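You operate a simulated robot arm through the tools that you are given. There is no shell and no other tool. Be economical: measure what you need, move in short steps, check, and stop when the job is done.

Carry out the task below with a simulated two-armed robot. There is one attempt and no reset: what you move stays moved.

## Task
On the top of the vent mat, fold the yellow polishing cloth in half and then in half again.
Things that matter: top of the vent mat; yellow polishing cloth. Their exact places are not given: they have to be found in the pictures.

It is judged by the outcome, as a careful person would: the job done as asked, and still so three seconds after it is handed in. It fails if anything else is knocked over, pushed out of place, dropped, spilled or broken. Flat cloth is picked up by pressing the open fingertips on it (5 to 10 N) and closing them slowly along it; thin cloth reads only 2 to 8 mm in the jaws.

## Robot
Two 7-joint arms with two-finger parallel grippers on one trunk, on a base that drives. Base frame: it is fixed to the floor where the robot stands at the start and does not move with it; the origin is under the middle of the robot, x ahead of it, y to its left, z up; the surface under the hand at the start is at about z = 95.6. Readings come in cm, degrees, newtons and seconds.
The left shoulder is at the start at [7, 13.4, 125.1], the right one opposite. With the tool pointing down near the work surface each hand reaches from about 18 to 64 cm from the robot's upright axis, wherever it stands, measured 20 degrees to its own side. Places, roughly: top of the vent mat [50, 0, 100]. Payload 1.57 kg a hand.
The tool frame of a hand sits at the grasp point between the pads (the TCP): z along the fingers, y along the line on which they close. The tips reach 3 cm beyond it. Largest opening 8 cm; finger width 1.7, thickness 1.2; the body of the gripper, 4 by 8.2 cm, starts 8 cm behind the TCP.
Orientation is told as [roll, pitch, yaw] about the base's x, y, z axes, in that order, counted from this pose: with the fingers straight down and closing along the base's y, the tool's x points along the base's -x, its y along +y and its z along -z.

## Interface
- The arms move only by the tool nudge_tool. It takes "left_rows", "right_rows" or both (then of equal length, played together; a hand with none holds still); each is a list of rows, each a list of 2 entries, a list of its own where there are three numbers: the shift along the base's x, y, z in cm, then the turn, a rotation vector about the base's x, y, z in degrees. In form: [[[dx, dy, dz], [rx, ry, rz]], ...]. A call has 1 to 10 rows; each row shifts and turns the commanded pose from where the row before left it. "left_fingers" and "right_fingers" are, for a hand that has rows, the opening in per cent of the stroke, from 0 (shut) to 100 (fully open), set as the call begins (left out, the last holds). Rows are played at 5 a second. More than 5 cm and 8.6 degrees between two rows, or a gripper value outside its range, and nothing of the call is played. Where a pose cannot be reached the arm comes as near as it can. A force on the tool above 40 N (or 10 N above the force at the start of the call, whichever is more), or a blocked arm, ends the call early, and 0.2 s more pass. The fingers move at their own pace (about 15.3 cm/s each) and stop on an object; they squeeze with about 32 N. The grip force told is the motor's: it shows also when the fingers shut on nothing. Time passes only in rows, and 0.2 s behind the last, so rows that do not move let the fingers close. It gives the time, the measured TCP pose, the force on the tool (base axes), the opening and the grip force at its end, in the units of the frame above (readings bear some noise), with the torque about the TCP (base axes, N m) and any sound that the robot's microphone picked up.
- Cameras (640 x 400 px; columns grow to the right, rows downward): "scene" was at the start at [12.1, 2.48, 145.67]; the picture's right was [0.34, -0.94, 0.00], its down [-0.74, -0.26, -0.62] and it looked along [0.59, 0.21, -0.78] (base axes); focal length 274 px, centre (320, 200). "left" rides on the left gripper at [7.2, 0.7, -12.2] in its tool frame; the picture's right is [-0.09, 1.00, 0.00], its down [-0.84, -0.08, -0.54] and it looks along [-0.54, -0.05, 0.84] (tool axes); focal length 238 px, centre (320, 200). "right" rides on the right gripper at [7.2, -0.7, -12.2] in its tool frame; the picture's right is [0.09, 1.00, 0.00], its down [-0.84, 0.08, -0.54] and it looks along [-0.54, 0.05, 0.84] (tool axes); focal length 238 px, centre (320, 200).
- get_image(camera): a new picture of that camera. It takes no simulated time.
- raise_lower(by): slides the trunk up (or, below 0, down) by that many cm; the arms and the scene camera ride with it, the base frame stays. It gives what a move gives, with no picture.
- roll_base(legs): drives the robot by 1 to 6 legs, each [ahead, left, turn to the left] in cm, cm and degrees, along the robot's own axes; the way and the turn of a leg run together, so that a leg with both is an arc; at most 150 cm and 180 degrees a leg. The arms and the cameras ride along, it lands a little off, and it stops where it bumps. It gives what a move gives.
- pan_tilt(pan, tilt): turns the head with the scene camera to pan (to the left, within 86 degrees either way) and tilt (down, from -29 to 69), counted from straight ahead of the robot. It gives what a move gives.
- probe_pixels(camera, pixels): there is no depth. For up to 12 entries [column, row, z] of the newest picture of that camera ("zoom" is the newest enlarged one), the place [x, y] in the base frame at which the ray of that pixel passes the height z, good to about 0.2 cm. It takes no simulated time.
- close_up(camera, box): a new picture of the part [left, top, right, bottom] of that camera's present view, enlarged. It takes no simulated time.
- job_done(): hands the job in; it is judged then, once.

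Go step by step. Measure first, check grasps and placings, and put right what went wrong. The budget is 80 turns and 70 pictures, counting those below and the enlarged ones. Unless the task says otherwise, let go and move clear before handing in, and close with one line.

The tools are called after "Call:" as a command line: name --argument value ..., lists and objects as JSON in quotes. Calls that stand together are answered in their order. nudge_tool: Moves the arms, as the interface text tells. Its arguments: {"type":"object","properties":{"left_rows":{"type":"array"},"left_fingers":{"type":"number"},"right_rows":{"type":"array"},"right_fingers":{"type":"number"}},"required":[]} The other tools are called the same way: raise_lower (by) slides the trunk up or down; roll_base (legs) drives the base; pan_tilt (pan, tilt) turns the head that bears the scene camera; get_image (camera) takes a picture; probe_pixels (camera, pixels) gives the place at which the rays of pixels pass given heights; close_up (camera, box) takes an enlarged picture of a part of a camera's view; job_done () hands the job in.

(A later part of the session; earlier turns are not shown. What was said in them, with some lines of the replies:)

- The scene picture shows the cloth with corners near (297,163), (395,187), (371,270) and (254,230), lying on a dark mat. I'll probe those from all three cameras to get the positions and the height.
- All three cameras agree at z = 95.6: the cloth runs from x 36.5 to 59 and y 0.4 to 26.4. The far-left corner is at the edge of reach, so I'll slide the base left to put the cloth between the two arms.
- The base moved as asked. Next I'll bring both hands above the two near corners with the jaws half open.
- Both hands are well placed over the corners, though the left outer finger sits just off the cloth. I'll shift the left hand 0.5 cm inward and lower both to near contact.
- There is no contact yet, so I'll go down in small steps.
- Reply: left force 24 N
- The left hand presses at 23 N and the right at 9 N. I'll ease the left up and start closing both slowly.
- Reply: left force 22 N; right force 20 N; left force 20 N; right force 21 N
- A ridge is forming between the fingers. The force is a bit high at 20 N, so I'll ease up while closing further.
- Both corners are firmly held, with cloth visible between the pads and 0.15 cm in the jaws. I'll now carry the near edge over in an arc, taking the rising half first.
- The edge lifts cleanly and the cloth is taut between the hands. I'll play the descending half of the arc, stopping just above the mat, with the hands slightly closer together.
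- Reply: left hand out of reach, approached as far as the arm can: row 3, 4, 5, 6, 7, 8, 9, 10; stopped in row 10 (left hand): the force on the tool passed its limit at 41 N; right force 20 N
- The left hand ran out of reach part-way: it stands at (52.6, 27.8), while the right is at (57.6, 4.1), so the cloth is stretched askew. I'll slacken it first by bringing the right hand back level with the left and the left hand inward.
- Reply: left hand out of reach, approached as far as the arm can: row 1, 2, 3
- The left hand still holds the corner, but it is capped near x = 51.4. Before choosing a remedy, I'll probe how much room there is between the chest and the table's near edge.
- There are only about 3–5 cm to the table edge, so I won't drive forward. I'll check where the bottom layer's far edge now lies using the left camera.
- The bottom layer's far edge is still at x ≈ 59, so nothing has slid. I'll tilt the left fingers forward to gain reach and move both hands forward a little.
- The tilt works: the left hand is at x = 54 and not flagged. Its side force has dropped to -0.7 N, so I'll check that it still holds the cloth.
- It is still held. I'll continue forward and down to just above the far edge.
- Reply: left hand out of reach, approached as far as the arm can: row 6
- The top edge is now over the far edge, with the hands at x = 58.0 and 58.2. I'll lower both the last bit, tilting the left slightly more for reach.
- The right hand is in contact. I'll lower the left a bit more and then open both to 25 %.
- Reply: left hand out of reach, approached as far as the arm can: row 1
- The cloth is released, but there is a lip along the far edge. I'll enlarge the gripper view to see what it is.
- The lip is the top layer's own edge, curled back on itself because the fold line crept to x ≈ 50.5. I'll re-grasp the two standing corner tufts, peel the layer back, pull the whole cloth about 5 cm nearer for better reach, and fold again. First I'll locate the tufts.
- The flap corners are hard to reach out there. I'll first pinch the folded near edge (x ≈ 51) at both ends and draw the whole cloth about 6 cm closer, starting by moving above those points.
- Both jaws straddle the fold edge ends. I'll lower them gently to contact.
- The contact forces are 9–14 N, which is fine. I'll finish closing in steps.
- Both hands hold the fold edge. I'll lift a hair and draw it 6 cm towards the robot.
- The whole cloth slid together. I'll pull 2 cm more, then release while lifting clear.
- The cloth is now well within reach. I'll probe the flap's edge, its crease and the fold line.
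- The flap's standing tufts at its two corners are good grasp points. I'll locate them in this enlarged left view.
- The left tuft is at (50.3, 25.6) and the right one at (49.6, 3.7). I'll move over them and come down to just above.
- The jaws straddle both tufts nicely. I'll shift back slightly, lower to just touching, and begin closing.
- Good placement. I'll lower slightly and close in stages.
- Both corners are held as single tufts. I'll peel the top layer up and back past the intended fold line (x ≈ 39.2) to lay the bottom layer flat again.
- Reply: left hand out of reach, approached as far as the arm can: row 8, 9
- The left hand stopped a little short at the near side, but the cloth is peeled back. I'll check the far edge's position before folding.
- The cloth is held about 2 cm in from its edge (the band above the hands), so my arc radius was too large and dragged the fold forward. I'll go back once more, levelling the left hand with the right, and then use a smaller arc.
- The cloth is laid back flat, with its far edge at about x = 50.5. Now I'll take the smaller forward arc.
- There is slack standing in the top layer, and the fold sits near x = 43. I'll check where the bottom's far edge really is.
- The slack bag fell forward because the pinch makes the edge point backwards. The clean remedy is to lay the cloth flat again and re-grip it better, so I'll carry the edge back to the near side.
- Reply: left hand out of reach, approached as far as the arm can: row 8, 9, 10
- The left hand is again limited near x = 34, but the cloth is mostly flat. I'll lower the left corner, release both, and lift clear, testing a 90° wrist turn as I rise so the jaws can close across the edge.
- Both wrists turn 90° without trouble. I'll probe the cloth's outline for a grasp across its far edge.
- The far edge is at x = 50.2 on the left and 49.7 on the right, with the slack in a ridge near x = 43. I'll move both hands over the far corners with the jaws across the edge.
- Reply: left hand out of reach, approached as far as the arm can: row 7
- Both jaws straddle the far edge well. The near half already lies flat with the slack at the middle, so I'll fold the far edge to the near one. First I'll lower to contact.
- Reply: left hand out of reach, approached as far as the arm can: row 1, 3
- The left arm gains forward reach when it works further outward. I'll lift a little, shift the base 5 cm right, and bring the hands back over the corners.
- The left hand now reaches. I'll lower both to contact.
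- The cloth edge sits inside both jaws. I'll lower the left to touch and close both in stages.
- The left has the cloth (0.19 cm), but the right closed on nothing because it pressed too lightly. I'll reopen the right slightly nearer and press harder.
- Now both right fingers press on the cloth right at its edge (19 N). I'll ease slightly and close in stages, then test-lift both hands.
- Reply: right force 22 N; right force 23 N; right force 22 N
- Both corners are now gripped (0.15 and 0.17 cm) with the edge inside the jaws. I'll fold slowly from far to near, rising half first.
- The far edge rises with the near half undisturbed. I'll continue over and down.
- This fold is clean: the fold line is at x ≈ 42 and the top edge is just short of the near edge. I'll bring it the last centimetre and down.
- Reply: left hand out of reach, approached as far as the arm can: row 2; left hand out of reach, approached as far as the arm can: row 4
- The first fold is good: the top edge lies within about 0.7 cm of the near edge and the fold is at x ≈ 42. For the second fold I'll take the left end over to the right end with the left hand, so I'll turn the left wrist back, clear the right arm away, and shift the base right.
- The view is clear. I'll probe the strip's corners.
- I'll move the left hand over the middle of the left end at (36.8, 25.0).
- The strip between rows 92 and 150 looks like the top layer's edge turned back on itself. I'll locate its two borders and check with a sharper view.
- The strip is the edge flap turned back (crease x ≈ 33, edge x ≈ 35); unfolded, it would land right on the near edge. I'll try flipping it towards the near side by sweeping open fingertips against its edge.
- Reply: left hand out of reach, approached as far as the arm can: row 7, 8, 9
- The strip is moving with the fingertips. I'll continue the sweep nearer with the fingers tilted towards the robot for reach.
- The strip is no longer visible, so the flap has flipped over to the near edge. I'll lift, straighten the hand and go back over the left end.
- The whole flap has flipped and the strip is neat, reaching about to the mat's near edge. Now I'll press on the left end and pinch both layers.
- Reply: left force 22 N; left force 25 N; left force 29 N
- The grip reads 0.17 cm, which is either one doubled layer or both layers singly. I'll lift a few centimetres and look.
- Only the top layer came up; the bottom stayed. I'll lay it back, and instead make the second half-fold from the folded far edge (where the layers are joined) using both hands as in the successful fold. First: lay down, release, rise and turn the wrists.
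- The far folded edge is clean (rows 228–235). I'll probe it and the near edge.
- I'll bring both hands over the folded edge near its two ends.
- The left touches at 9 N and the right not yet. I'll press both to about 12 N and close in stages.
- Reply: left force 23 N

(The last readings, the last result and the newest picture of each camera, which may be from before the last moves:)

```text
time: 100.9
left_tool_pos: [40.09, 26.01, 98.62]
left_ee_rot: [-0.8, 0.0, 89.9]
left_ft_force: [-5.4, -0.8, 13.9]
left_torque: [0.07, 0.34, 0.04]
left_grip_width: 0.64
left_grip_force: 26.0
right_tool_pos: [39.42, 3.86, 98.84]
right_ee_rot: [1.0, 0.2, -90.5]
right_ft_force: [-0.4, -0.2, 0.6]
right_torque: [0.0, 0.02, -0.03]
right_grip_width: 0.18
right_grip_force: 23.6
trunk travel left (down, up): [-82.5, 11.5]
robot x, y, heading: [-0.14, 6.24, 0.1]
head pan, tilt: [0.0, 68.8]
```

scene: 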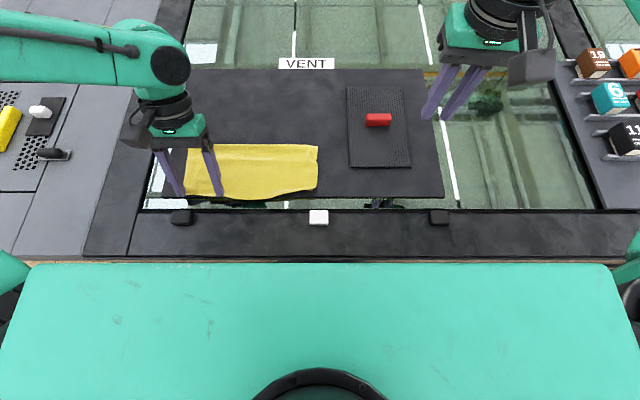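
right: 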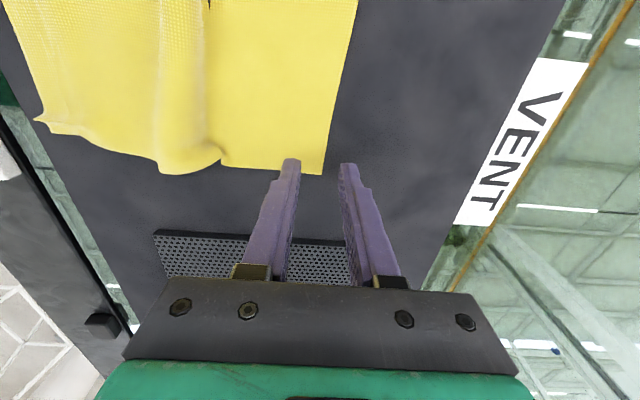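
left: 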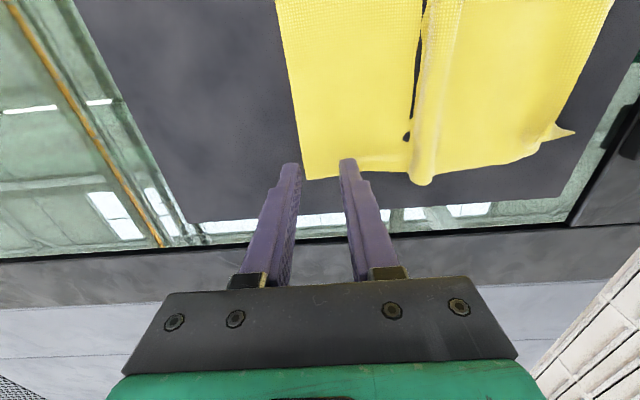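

Both hands hold the fold (0.64 and 0.18 cm). I'll draw the strip 5.5 cm forward so it lies wholly on the mat, then look.

Call:
nudge_tool --left_rows '[[[0, 0, 0.4], [0, 0, 0]], [[0.6, 0, 0], [0, 0, 0]], [[0.6, 0, 0], [0, 0, 0]], [[0.6, 0, 0], [0, 0, 0]], [[0.6, 0, 0], [0, 0, 0]], [[0.6, 0, 0], [0, 0, 0]], [[0.6, 0, 0], [0, 0, 0]], [[0.6, 0, 0], [0, 0, 0]], [[0.6, 0, 0], [0, 0, 0]], [[0.7, 0, 0], [0, 0, 0]]]' --right_rows '[[[0, 0, 0.2], [0, 0, 0]], [[0.6, 0, 0], [0, 0, 0]], [[0.6, 0, 0], [0, 0, 0]], [[0.6, 0, 0], [0, 0, 0]], [[0.6, 0, 0], [0, 0, 0]], [[0.6, 0, 0], [0, 0, 0]], [[0.6, 0, 0], [0, 0, 0]], [[0.6, 0, 0], [0, 0, 0]], [[0.6, 0, 0], [0, 0, 0]], [[0.7, 0, 0], [0, 0, 0]]]'

Call:
close_up --camera "scene" --box '[170, 60, 400, 210]'

```text
time: 103.1
left_tool_pos: [45.89, 26.11, 99.09]
left_ee_rot: [-0.7, 0.0, 89.9]
left_ft_force: [-0.6, 0.1, 0.1]
left_torque: [0.01, 0.03, 0.05]
left_grip_width: 0.57
left_grip_force: 25.7
right_tool_pos: [45.35, 4.05, 98.82]
right_ee_rot: [0.9, 0.2, -90.5]
right_ft_force: [-0.8, -0.6, 1.2]
right_torque: [-0.03, 0.03, -0.01]
right_grip_width: 0.16
right_grip_force: 23.1
trunk travel left (down, up): [-82.5, 11.5]
robot x, y, heading: [-0.27, 5.91, -0.0]
head pan, tilt: [0.0, 68.8]
```

```text
2.67 times, centred on (285, 135) of scene
```

zoom: 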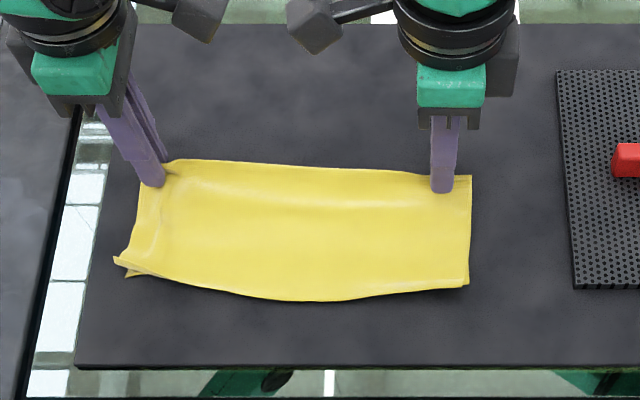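

The strip slid fully onto the mat, neat and with near edges roughly aligned (x ≈ 36). Now I'll fold the far folded edge over to the near edge with a small low arc.

Call:
nudge_tool --left_rows '[[[0, 0, 1], [0, 0, 0]], [[-0.2, 0, 1], [0, 0, 0]], [[-0.6, 0, 1], [0, 0, 0]], [[-0.9, 0, 0.8], [0, 0, 0]], [[-1.2, 0, 0.4], [0, 0, 0]], [[-1.3, 0, 0], [0, 0, 0]], [[-1.3, 0, -0.4], [0, 0, 0]], [[-1.2, 0, -0.9], [0, 0, 0]], [[-0.8, 0, -1.2], [0, 0, 0]], [[-0.5, 0, -1], [0, 0, 0]]]' --right_rows '[[[0, 0, 1], [0, 0, 0]], [[-0.2, 0, 1], [0, 0, 0]], [[-0.6, 0, 1], [0, 0, 0]], [[-0.9, 0, 0.8], [0, 0, 0]], [[-1.2, 0, 0.5], [0, 0, 0]], [[-1.3, 0, 0.1], [0, 0, 0]], [[-1.3, 0, -0.4], [0, 0, 0]], [[-1.2, 0, -0.9], [0, 0, 0]], [[-0.9, 0, -1.2], [0, 0, 0]], [[-0.9, 0, -1], [0, 0, 0]]]'

Call:
nudge_tool --left_rows '[[[-0.3, 0, -0.3], [0, 0, 0]], [[0, 0, -0.2], [0, 0, 0]], [[0, 0, 0], [0, 0, 0]]]' --right_rows '[[[-0.2, 0, -0.3], [0, 0, 0]], [[0, 0, -0.2], [0, 0, 0]], [[0, 0, 0], [0, 0, 0]]]'

Call:
close_up --camera "scene" --box '[170, 60, 400, 210]'

```text
time: 105.3
left_tool_pos: [38.03, 25.98, 99.9]
left_ee_rot: [-0.5, 0.0, 89.9]
left_ft_force: [0.0, -0.1, -0.3]
left_torque: [0.03, -0.03, 0.02]
left_grip_width: 0.57
left_grip_force: 25.6
right_tool_pos: [36.85, 3.98, 99.77]
right_ee_rot: [0.8, 0.2, -90.5]
right_ft_force: [-0.2, -0.6, -0.2]
right_torque: [0.03, -0.02, -0.04]
right_grip_width: 0.18
right_grip_force: 23.5
trunk travel left (down, up): [-82.5, 11.5]
robot x, y, heading: [-0.17, 6.09, -0.0]
head pan, tilt: [0.0, 68.8]
```

```text
time: 106.1
left_tool_pos: [37.84, 26.02, 99.35]
left_ee_rot: [-0.5, 0.0, 89.9]
left_ft_force: [-0.3, 0.2, -0.1]
left_torque: [0.0, 0.01, 0.06]
left_grip_width: 0.57
left_grip_force: 25.2
right_tool_pos: [36.66, 3.9, 99.2]
right_ee_rot: [0.7, 0.1, -90.5]
right_ft_force: [1.0, 0.8, 0.7]
right_torque: [-0.02, -0.02, 0.03]
right_grip_width: 0.15
right_grip_force: 23.1
trunk travel left (down, up): [-82.5, 11.5]
robot x, y, heading: [-0.2, 6.64, -0.4]
head pan, tilt: [0.0, 68.8]
```

```text
2.67 times, centred on (285, 135) of scene
```

zoom: 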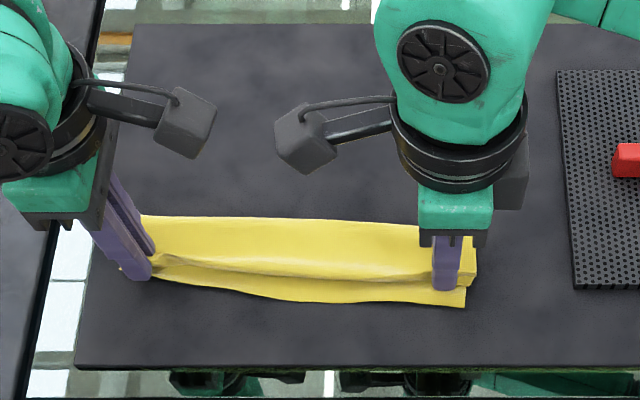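

It folds over nicely, about 1 cm short of the near edge. I'll bring it slightly nearer, lower it, release and lift clear.

Call:
nudge_tool --left_rows '[[[-0.4, 0, 0], [0, 0, 0]], [[-0.3, 0, -0.1], [0, 0, 0]], [[0, 0, -0.15], [0, 0, 0]], [[0, 0, 0], [0, 0, 0]]]' --right_rows '[[[-0.5, 0, 0], [0, 0, 0]], [[-0.5, 0, -0.1], [0, 0, 0]], [[0, 0, -0.1], [0, 0, 0]], [[0, 0, 0], [0, 0, 0]]]'

Call:
nudge_tool --left_rows '[[[0, 0, 0], [0, 0, 0]], [[0, 0, 0], [0, 0, 0]], [[0, 0, 0.8], [0, 0, 0]], [[0, 0, 1.5], [0, 0, 0]], [[0, 0.5, 3], [0, 0, 0]], [[0, 1, 3], [0, 0, 0]], [[0.5, 1.5, 1], [0, 0, 0]], [[1, 1.5, 0], [0, 0, 0]]]' --right_rows '[[[0, 0, 0], [0, 0, 0]], [[0, 0, 0], [0, 0, 0]], [[0, 0, 0.8], [0, 0, 0]], [[0, 0, 1.5], [0, 0, 0]], [[0, -0.5, 3], [0, 0, 0]], [[0, -1, 3], [0, 0, 0]], [[0.5, -1.5, 1], [0, 0, 0]], [[1, -1.5, 0], [0, 0, 0]]]' --left_fingers 20 --right_fingers 20

Call:
close_up --camera "scene" --box '[170, 60, 400, 210]'

```text
time: 107.1
left_tool_pos: [36.89, 25.95, 99.12]
left_ee_rot: [-0.6, 0.1, 89.9]
left_ft_force: [0.8, -0.3, 0.5]
left_torque: [-0.02, 0.01, -0.01]
left_grip_width: 0.59
left_grip_force: 25.6
right_tool_pos: [35.44, 3.97, 99.08]
right_ee_rot: [0.8, 0.2, -90.6]
right_ft_force: [0.6, 0.2, 0.6]
right_torque: [0.01, -0.03, -0.01]
right_grip_width: 0.17
right_grip_force: 23.0
trunk travel left (down, up): [-82.5, 11.5]
robot x, y, heading: [-0.23, 6.39, -0.0]
head pan, tilt: [0.0, 68.8]
```

```text
time: 108.9
left_tool_pos: [38.38, 30.54, 108.36]
left_ee_rot: [-0.6, -0.1, 89.8]
left_ft_force: [0.3, 0.6, 0.3]
left_torque: [-0.01, 0.03, -0.03]
left_grip_width: 1.58
left_grip_force: 0.0
right_tool_pos: [37.08, -0.47, 108.21]
right_ee_rot: [0.7, 0.2, -90.4]
right_ft_force: [0.1, -0.8, -1.1]
right_torque: [0.0, 0.03, -0.01]
right_grip_width: 1.62
right_grip_force: 0.0
trunk travel left (down, up): [-82.5, 11.5]
robot x, y, heading: [0.23, 6.03, 0.2]
head pan, tilt: [0.0, 68.8]
```

```text
2.67 times, centred on (285, 135) of scene
```

zoom: 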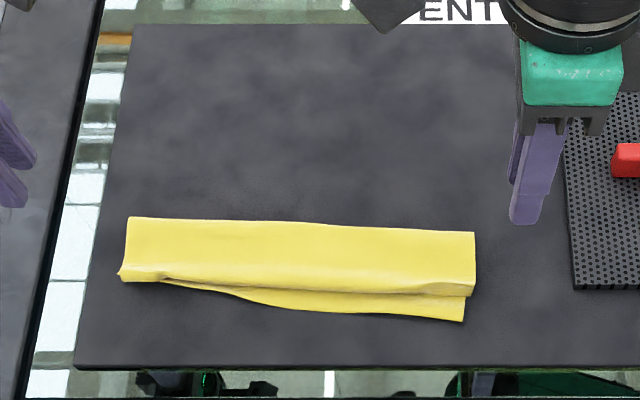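

The last picture shows the cloth folded twice into a flat four-layer strip, wholly on the mat, released, with both hands clear and nothing else moved. I'm handing it in.

Call:
job_done

```text
The job is handed in.
```

The yellow cloth is folded in half twice on the vent mat and the job is handed in. It is a four-layer strip about 26 cm long, because both folds run the same way rather than making a square. The second fold falls about 2 cm short of the near edge at the middle and right.
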